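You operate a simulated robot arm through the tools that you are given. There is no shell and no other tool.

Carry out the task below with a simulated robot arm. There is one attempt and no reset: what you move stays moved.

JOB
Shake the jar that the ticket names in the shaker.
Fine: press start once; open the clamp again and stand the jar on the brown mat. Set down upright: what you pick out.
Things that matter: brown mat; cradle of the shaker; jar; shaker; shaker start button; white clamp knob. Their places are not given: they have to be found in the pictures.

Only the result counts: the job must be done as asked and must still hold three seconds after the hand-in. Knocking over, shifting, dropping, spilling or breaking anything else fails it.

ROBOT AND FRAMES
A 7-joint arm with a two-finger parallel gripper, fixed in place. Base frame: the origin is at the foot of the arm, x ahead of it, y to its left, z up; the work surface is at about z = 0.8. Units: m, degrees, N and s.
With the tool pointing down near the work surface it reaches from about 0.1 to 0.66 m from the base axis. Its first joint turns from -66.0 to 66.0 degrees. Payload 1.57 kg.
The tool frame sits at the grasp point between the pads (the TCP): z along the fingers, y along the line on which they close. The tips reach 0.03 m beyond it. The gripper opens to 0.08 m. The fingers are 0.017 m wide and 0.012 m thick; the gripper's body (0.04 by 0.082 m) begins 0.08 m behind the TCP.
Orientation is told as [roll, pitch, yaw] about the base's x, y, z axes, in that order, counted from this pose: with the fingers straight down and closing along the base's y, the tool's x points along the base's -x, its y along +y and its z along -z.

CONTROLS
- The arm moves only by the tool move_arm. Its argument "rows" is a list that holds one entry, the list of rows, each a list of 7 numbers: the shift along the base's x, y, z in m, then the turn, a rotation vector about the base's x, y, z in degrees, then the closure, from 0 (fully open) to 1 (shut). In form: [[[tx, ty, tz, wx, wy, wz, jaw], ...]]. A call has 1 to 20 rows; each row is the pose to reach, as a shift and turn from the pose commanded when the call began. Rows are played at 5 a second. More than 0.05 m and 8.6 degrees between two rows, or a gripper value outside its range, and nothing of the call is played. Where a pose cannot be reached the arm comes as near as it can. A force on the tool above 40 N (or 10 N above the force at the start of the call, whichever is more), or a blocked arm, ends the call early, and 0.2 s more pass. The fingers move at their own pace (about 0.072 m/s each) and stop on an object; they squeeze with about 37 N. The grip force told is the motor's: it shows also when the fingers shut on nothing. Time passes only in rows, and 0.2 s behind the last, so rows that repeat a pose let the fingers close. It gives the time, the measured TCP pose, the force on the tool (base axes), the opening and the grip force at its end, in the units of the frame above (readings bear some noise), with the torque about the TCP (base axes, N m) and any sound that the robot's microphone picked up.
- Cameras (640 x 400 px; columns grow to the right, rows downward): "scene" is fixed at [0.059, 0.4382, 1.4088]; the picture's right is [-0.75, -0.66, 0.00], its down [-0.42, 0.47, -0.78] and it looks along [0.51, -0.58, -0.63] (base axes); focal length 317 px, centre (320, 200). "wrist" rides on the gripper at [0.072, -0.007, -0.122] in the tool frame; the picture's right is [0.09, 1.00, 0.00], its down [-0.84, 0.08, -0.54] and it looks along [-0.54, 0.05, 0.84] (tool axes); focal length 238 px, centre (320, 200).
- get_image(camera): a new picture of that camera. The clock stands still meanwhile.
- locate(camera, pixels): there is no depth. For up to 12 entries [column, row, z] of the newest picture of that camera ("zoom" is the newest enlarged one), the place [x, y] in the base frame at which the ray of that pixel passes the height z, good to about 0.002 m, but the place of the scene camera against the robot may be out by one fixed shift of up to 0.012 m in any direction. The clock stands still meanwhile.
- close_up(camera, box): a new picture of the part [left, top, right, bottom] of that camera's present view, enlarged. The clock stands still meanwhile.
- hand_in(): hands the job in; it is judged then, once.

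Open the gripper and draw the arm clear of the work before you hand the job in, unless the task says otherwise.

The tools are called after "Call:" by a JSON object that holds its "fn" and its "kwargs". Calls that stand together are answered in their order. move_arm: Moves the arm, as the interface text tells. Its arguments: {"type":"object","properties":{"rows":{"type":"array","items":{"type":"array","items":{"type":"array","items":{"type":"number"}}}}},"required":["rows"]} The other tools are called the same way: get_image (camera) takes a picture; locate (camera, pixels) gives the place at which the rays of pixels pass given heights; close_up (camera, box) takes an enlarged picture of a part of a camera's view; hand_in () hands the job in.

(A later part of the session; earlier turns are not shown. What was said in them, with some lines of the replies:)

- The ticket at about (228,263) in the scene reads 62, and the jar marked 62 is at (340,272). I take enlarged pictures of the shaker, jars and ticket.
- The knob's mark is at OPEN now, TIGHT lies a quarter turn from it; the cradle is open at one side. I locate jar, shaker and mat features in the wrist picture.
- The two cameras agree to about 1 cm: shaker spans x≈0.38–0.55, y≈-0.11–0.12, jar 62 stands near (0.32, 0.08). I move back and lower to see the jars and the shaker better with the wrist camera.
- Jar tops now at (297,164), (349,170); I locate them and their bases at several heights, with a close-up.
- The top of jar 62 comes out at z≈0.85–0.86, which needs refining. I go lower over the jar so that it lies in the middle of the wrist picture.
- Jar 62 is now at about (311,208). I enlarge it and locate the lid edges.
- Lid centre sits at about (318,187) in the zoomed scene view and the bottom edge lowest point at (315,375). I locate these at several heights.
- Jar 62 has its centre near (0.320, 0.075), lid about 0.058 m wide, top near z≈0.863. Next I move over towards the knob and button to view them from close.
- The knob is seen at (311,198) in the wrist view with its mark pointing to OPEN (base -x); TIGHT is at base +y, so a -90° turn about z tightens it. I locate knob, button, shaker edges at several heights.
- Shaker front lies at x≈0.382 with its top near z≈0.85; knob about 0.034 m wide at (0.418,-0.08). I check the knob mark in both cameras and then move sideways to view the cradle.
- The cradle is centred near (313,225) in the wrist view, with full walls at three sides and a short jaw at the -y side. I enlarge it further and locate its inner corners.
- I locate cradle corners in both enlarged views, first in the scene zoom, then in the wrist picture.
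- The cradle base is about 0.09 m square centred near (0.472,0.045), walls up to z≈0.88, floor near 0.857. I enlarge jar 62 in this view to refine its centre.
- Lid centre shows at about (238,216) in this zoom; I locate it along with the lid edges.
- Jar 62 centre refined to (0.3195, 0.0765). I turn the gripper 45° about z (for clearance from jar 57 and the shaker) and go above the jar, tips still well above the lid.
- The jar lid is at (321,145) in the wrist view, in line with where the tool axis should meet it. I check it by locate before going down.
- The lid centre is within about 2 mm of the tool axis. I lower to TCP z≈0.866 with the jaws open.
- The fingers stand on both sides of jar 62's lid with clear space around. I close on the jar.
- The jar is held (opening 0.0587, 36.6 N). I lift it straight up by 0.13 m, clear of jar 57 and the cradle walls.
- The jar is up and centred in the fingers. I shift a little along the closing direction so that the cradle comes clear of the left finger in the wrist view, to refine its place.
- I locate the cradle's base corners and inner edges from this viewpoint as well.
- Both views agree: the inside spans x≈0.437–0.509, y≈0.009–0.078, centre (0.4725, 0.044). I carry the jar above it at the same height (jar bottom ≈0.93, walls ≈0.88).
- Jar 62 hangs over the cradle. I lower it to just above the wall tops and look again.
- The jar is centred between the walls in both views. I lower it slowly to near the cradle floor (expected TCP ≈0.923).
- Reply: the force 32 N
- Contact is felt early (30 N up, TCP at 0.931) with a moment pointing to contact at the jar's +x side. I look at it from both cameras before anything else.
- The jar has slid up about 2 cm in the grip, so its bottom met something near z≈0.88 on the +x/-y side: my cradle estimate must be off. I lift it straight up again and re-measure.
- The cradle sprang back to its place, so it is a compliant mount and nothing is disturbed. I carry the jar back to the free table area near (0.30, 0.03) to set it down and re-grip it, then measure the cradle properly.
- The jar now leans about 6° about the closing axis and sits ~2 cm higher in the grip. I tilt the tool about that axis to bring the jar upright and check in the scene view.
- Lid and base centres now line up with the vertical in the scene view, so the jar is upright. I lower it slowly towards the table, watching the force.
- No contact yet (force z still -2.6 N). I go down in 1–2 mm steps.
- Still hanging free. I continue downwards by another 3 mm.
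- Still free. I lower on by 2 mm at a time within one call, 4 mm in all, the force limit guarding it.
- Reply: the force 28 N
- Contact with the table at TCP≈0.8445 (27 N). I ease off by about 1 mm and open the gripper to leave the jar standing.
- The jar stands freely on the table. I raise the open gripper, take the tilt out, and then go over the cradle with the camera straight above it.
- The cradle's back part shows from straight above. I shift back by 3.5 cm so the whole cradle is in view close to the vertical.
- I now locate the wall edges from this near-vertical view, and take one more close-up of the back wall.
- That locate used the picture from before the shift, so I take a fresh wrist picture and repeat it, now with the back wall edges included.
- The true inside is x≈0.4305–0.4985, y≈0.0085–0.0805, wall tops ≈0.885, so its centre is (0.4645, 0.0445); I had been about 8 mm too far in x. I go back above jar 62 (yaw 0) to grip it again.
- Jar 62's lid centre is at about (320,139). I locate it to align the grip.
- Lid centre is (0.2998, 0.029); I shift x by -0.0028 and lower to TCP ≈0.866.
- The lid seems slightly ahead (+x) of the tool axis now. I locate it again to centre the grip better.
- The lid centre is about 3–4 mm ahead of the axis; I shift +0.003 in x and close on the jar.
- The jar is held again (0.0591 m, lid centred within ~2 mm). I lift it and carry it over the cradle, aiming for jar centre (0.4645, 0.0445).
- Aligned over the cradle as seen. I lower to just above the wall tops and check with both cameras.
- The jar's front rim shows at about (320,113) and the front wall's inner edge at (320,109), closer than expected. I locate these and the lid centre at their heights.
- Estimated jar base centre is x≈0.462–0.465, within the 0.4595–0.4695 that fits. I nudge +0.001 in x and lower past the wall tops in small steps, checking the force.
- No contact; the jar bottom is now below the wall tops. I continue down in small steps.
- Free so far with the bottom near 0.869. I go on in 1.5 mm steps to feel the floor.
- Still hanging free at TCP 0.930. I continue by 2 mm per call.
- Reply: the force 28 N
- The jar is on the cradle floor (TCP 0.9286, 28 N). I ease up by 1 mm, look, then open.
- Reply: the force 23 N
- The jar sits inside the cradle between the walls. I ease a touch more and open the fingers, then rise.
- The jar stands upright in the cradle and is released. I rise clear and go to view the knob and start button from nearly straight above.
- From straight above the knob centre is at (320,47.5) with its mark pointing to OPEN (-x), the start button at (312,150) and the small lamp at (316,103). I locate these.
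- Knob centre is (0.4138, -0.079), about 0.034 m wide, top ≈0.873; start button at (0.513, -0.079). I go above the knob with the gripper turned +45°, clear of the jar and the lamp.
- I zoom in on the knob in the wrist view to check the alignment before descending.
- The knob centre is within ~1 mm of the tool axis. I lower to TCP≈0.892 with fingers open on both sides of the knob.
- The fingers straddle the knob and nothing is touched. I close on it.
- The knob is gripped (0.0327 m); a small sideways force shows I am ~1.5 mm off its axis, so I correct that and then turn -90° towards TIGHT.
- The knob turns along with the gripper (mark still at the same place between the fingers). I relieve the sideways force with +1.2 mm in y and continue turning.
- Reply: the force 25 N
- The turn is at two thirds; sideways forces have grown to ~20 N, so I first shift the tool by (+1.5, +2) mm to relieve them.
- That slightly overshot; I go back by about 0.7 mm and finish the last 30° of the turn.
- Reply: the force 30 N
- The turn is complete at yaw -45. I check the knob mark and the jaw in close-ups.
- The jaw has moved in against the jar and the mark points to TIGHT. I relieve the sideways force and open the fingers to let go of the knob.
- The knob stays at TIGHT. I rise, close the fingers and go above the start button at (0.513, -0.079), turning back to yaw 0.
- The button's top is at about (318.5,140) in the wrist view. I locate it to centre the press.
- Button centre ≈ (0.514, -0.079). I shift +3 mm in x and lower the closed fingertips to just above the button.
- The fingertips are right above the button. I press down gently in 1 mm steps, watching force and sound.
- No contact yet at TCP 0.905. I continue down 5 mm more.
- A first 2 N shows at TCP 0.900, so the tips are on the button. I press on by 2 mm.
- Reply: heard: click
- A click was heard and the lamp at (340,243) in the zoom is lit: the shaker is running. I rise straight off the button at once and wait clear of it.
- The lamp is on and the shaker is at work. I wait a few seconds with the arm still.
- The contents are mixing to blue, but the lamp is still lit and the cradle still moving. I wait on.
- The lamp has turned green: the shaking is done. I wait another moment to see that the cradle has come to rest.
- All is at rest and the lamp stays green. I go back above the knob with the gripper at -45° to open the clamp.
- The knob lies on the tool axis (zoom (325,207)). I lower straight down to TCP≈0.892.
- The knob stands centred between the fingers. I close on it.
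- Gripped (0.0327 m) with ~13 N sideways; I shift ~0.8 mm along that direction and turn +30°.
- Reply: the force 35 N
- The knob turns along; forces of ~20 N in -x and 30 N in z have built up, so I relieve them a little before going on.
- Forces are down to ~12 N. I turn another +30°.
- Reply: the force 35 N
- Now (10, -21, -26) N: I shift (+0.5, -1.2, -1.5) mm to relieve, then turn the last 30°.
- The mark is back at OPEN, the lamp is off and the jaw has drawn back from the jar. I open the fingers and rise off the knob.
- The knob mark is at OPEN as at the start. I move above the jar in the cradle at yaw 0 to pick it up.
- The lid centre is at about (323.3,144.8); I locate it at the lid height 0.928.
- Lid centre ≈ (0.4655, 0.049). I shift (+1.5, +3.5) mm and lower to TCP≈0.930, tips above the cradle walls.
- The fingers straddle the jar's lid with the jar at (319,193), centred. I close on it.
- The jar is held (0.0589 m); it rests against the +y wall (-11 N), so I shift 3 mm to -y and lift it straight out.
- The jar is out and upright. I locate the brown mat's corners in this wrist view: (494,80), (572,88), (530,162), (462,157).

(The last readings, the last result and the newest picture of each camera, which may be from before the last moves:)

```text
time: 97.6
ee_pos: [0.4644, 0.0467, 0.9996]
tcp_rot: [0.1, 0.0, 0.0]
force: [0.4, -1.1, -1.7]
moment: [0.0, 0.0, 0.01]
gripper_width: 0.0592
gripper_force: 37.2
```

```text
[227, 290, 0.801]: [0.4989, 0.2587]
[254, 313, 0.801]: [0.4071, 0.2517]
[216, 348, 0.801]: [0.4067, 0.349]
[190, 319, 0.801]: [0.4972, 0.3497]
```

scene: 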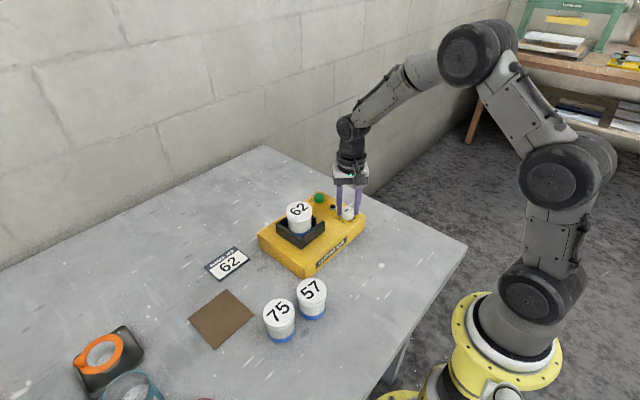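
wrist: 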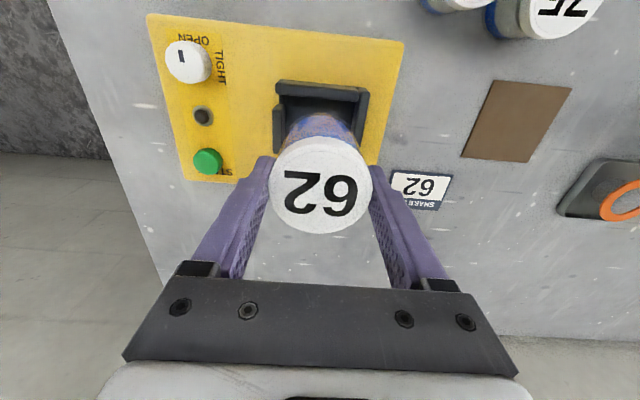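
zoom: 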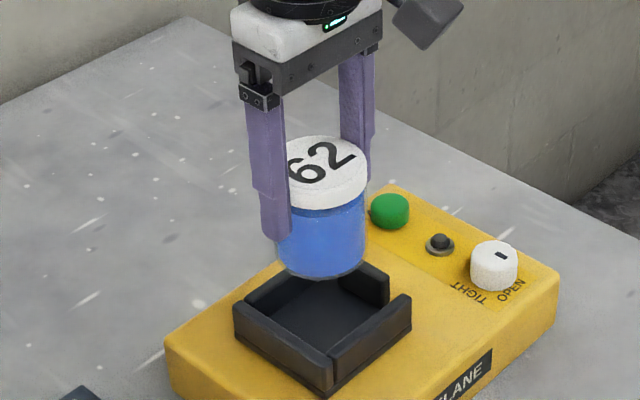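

The mat is about 0.1 m square centred at (0.4545, 0.304). I carry the jar there at height and begin lowering to about 1 cm above the mat.

Call:
{"fn": "move_arm", "kwargs": {"rows": [[[-0.001, 0.02, 0, 0, 0, 0, 1], [-0.002, 0.06, 0, 0, 0, 0, 1], [-0.004, 0.1, 0, 0, 0, 0, 1], [-0.006, 0.14, 0, 0, 0, 0, 1], [-0.008, 0.18, 0, 0, 0, 0, 1], [-0.009, 0.22, 0, 0, 0, 0, 1], [-0.01, 0.248, 0, 0, 0, 0, 1], [-0.01, 0.2575, 0, 0, 0, 0, 1], [-0.01, 0.2575, 0, 0, 0, 0, 1]]]}}

Call:
{"fn": "get_image", "kwargs": {"camera": "scene"}}

Call:
{"fn": "get_image", "kwargs": {"camera": "wrist"}}

```text
time: 99.6
ee_pos: [0.4531, 0.3068, 0.9989]
tcp_rot: [0.0, 0.0, -0.1]
force: [0.5, -0.1, -1.9]
moment: [0.01, 0.01, -0.02]
gripper_width: 0.0587
gripper_force: 37.1
```

```text
taken
```

scene: 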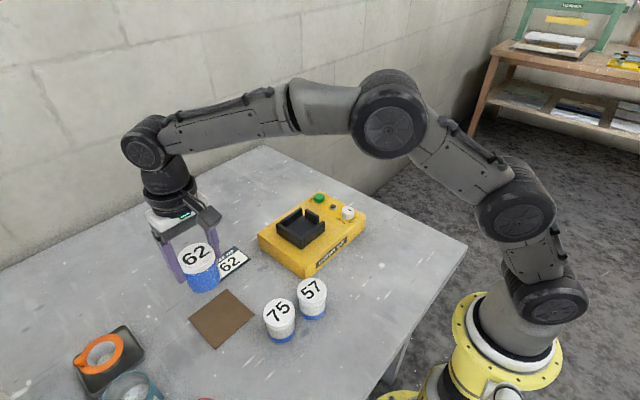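

```text
taken
```

wrist: 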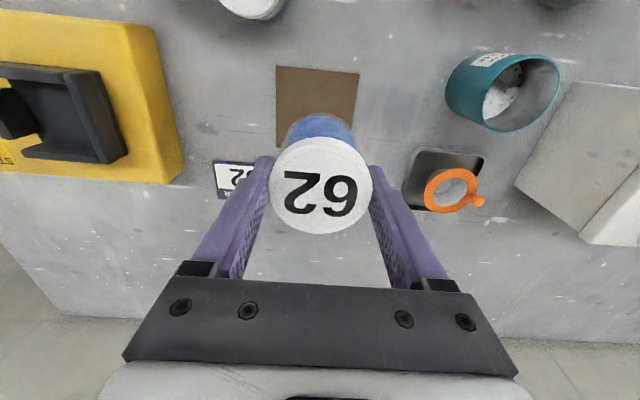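

The jar is over the mat region; the mat shows around (317,105). I check its place from here before lowering.

Call:
{"fn": "locate", "kwargs": {"camera": "wrist", "pixels": [[277, 66, 0.801], [358, 73, 0.801], [275, 146, 0.801], [354, 125, 0.801]]}}

Call:
{"fn": "move_arm", "kwargs": {"rows": [[[0, 0, -0.03, 0, 0, 0, 1], [0, 0, -0.06, 0, 0, 0, 1], [0, 0, -0.09, 0, 0, 0, 1], [0, 0, -0.11, 0, 0, 0, 1], [0, 0, -0.122, 0, 0, 0, 1], [0, 0, -0.122, 0, 0, 0, 1]]]}}

Call:
{"fn": "close_up", "kwargs": {"camera": "scene", "box": [150, 240, 290, 360]}}

Call:
{"fn": "get_image", "kwargs": {"camera": "wrist"}}

```text
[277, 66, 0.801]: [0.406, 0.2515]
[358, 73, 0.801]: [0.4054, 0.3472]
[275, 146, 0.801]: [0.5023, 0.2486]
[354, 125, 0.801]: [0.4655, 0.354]
```

```text
time: 101.0
ee_pos: [0.455, 0.3058, 0.8751]
tcp_rot: [0.0, 0.0, 0.1]
force: [0.2, 0.3, -2.7]
moment: [-0.04, 0.0, -0.01]
gripper_width: 0.0591
gripper_force: 36.9
```

```text
3.33 times, centred on (220, 300) of scene
```

zoom: 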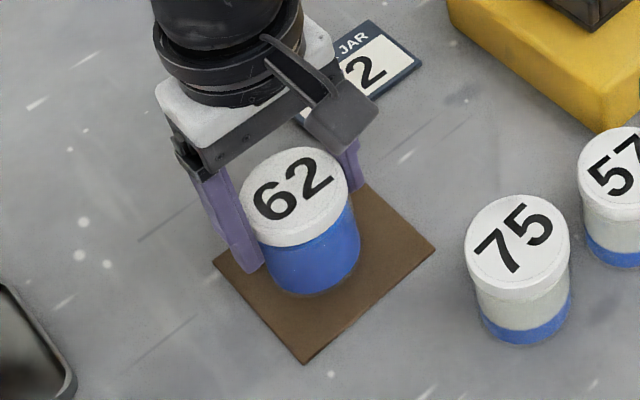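

```text
taken
```

wrist: 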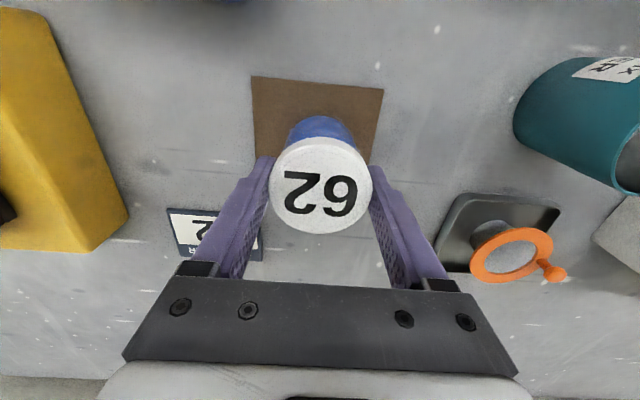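

The jar hangs above the mat, about 5 mm off its centre in y. I correct -4 mm in y and lower in small steps to contact.

Call:
{"fn": "move_arm", "kwargs": {"rows": [[[-0.001, -0.004, -0.002, 0, 0, 0, 1], [-0.001, -0.004, -0.004, 0, 0, 0, 1], [-0.001, -0.004, -0.006, 0, 0, 0, 1], [-0.001, -0.004, -0.006, 0, 0, 0, 1]]]}}

Call:
{"fn": "move_arm", "kwargs": {"rows": [[[0, 0, -0.001, 0, 0, 0, 1], [0, 0, -0.002, 0, 0, 0, 1], [0, 0, -0.002, 0, 0, 0, 1]]]}}

```text
time: 102.0
ee_pos: [0.4541, 0.3019, 0.8694]
tcp_rot: [0.0, 0.0, 0.0]
force: [-0.1, -0.6, -1.7]
moment: [0.02, 0.0, 0.03]
gripper_width: 0.0591
gripper_force: 36.7
```

```text
time: 102.8
ee_pos: [0.4539, 0.301, 0.8688]
tcp_rot: [0.0, 0.0, 0.0]
force: [-0.4, 0.1, -1.4]
moment: [-0.02, -0.01, 0.0]
gripper_width: 0.0589
gripper_force: 37.2
```

No contact yet; I go down by further small steps.

Call:
{"fn": "move_arm", "kwargs": {"rows": [[[0, 0, -0.001, 0, 0, 0, 1], [0, 0, -0.0015, 0, 0, 0, 1], [0, 0, -0.0015, 0, 0, 0, 1]]]}}

Call:
{"fn": "move_arm", "kwargs": {"rows": [[[0, 0, -0.001, 0, 0, 0, 1], [0, 0, -0.0015, 0, 0, 0, 1], [0, 0, -0.0015, 0, 0, 0, 1]]]}}

```text
time: 103.6
ee_pos: [0.4544, 0.2999, 0.8671]
tcp_rot: [0.0, 0.0, 0.0]
force: [-4.1, -0.7, 5.5]
moment: [0.09, 0.21, 0.07]
gripper_width: 0.059
gripper_force: 36.8
```

```text
time: 104.4
ee_pos: [0.4541, 0.3006, 0.8681]
tcp_rot: [0.1, -0.1, -0.1]
force: [-3.1, -5.5, 21.5]
moment: [-0.43, 0.75, 0.08]
gripper_width: 0.0591
gripper_force: 36.8
```

The jar has contact with the mat (21 N). I ease up 1 mm and open the fingers.

Call:
{"fn": "move_arm", "kwargs": {"rows": [[[0, 0, 0.001, 0, 0, 0, 1], [0, 0, 0.001, 0, 0, 0, 1], [0, 0, 0.001, 0, 0, 0, 0.8], [0, 0, 0.001, 0, 0, 0, 0.5], [0, 0, 0.001, 0, 0, 0, 0.2], [0, 0, 0.001, 0, 0, 0, 0], [0, 0, 0.001, 0, 0, 0, 0]]]}}

Call:
{"fn": "close_up", "kwargs": {"camera": "scene", "box": [150, 240, 290, 360]}}

Call:
{"fn": "get_image", "kwargs": {"camera": "wrist"}}

```text
time: 106.0
ee_pos: [0.4531, 0.2986, 0.8665]
tcp_rot: [-0.1, 0.0, 0.0]
force: [-0.7, 0.0, -0.6]
moment: [0.0, -0.01, 0.01]
gripper_width: 0.0802
gripper_force: 0.0
```

```text
3.33 times, centred on (220, 300) of scene
```

zoom: 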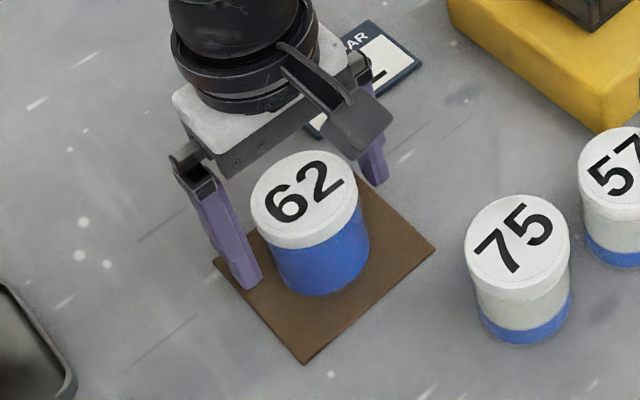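

```text
taken
```

wrist: 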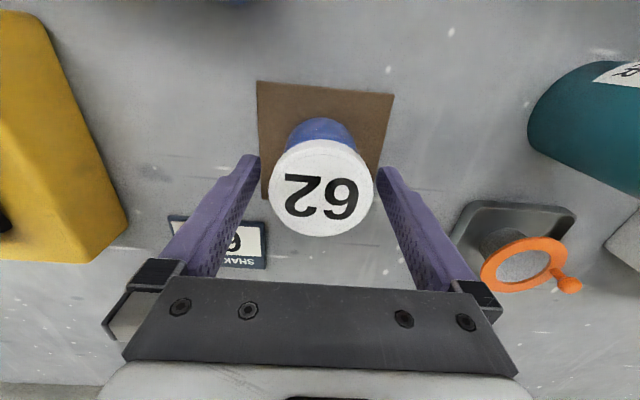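

The jar stands upright inside the mat and is released. I rise straight up and draw the arm clear.

Call:
{"fn": "move_arm", "kwargs": {"rows": [[[0, 0, 0.01, 0, 0, 0, 0], [0, 0, 0.03, 0, 0, 0, 0], [0, 0, 0.06, 0, 0, 0, 0], [0, 0, 0.1, 0, 0, 0, 0], [0, 0, 0.14, 0, 0, 0, 0], [0, 0, 0.18, 0, 0, 0, 0], [-0.03, -0.03, 0.21, 0, 0, 0, 0], [-0.05, -0.07, 0.23, 0, 0, 0, 0], [-0.06, -0.11, 0.25, 0, 0, 0, 0], [-0.06, -0.15, 0.25, 0, 0, 0, 0], [-0.06, -0.19, 0.25, 0, 0, 0, 0], [-0.06, -0.19, 0.25, 0, 0, 0, 0], [-0.06, -0.19, 0.25, 0, 0, 0, 0]]]}}

Call:
{"fn": "get_image", "kwargs": {"camera": "scene"}}

Call:
{"fn": "close_up", "kwargs": {"camera": "scene", "box": [180, 170, 380, 360]}}

Call:
{"fn": "get_image", "kwargs": {"camera": "wrist"}}

```text
refused: row 7 steps farther than a row can; nothing moved
```

```text
taken
```

scene: 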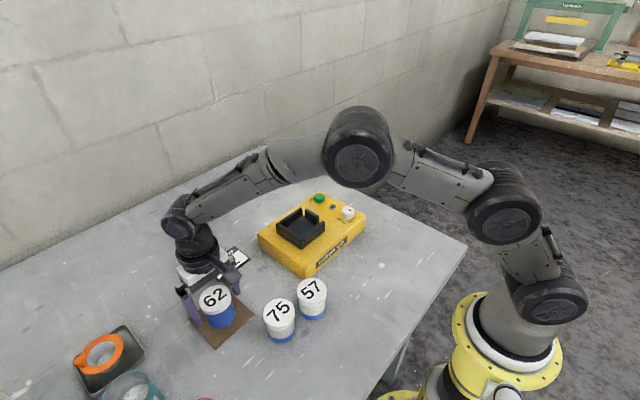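

```text
2.11 times, centred on (280, 265) of scene
```

zoom: 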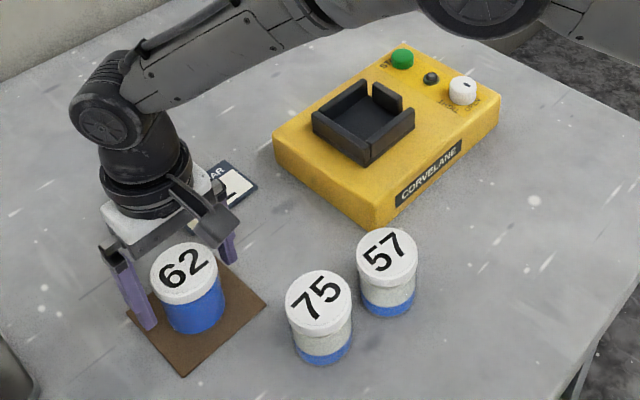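

```text
taken
```

wrist: 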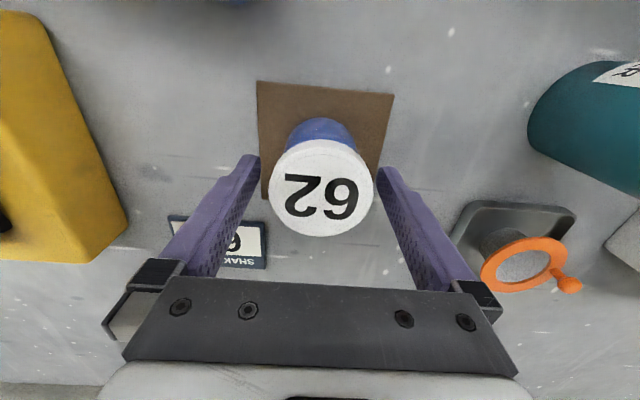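

The call was refused because one step was too long, so nothing moved. I repeat the retreat with shorter steps.

Call:
{"fn": "move_arm", "kwargs": {"rows": [[[0, 0, 0.01, 0, 0, 0, 0], [0, 0, 0.03, 0, 0, 0, 0], [0, 0, 0.06, 0, 0, 0, 0], [0, 0, 0.095, 0, 0, 0, 0], [0, 0, 0.13, 0, 0, 0, 0], [0, 0, 0.165, 0, 0, 0, 0], [-0.015, -0.02, 0.19, 0, 0, 0, 0], [-0.03, -0.05, 0.21, 0, 0, 0, 0], [-0.04, -0.085, 0.225, 0, 0, 0, 0], [-0.05, -0.12, 0.235, 0, 0, 0, 0], [-0.055, -0.155, 0.24, 0, 0, 0, 0], [-0.06, -0.19, 0.24, 0, 0, 0, 0], [-0.06, -0.19, 0.24, 0, 0, 0, 0], [-0.06, -0.19, 0.24, 0, 0, 0, 0]]]}}

Call:
{"fn": "get_image", "kwargs": {"camera": "scene"}}

Call:
{"fn": "close_up", "kwargs": {"camera": "scene", "box": [180, 170, 380, 360]}}

Call:
{"fn": "get_image", "kwargs": {"camera": "wrist"}}

```text
time: 109.0
ee_pos: [0.3934, 0.1096, 1.1061]
tcp_rot: [0.0, 0.0, -0.1]
force: [-0.1, 0.1, 0.0]
moment: [0.01, -0.01, -0.03]
gripper_width: 0.08
gripper_force: 0.1
```

```text
taken
```

scene: 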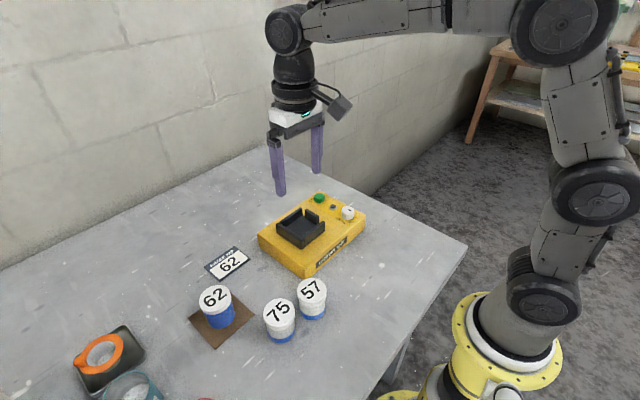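

```text
2.11 times, centred on (280, 265) of scene
```

zoom: 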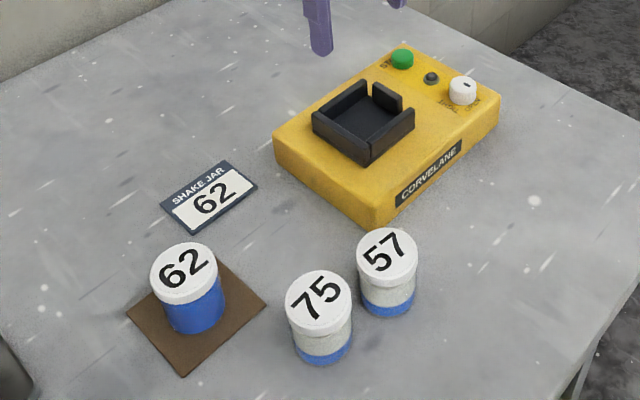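

```text
taken
```

wrist: 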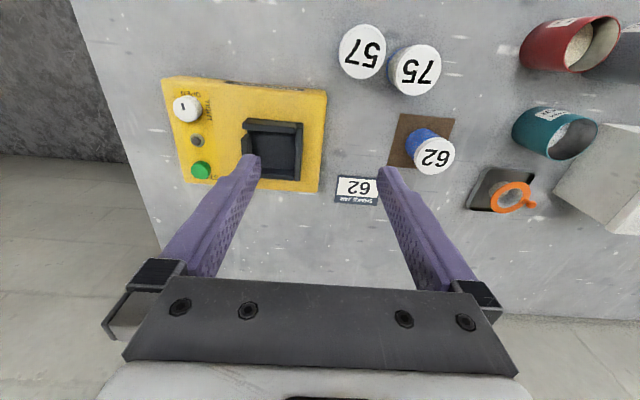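

Jar 62 stands upright and mixed on the brown mat at (215,307). The clamp knob is at OPEN, jars 57 and 75 and the shaker are where they were, and the arm is clear with the gripper open. I hand the job in.

Call:
{"fn": "hand_in", "kwargs": {}}

```text
The job is handed in.
```

Jar 62, the one on the ticket, has been shaken and now stands upright on the brown mat. I have handed the job in; no verdict came back.

- **Shaking:** I clamped the jar and pressed start once. There was one click, the lamp lit, the contents turned blue, and the lamp went green when the shaker stopped.
- **Clamp:** the white knob is back at OPEN and the jaw has drawn back.
- **First try at the cradle:** I placed the jar about 8 mm too far back, so it hit a cradle wall and slid up in the grip. The cradle gave slightly and sprang back. I set the jar down on free table, measured the cradle again and placed it correctly the second time.
- **Everything else:** in the last pictures jars 57 and 75, the ticket and the shaker show no shift. The gripper is open and the arm is clear of the work.
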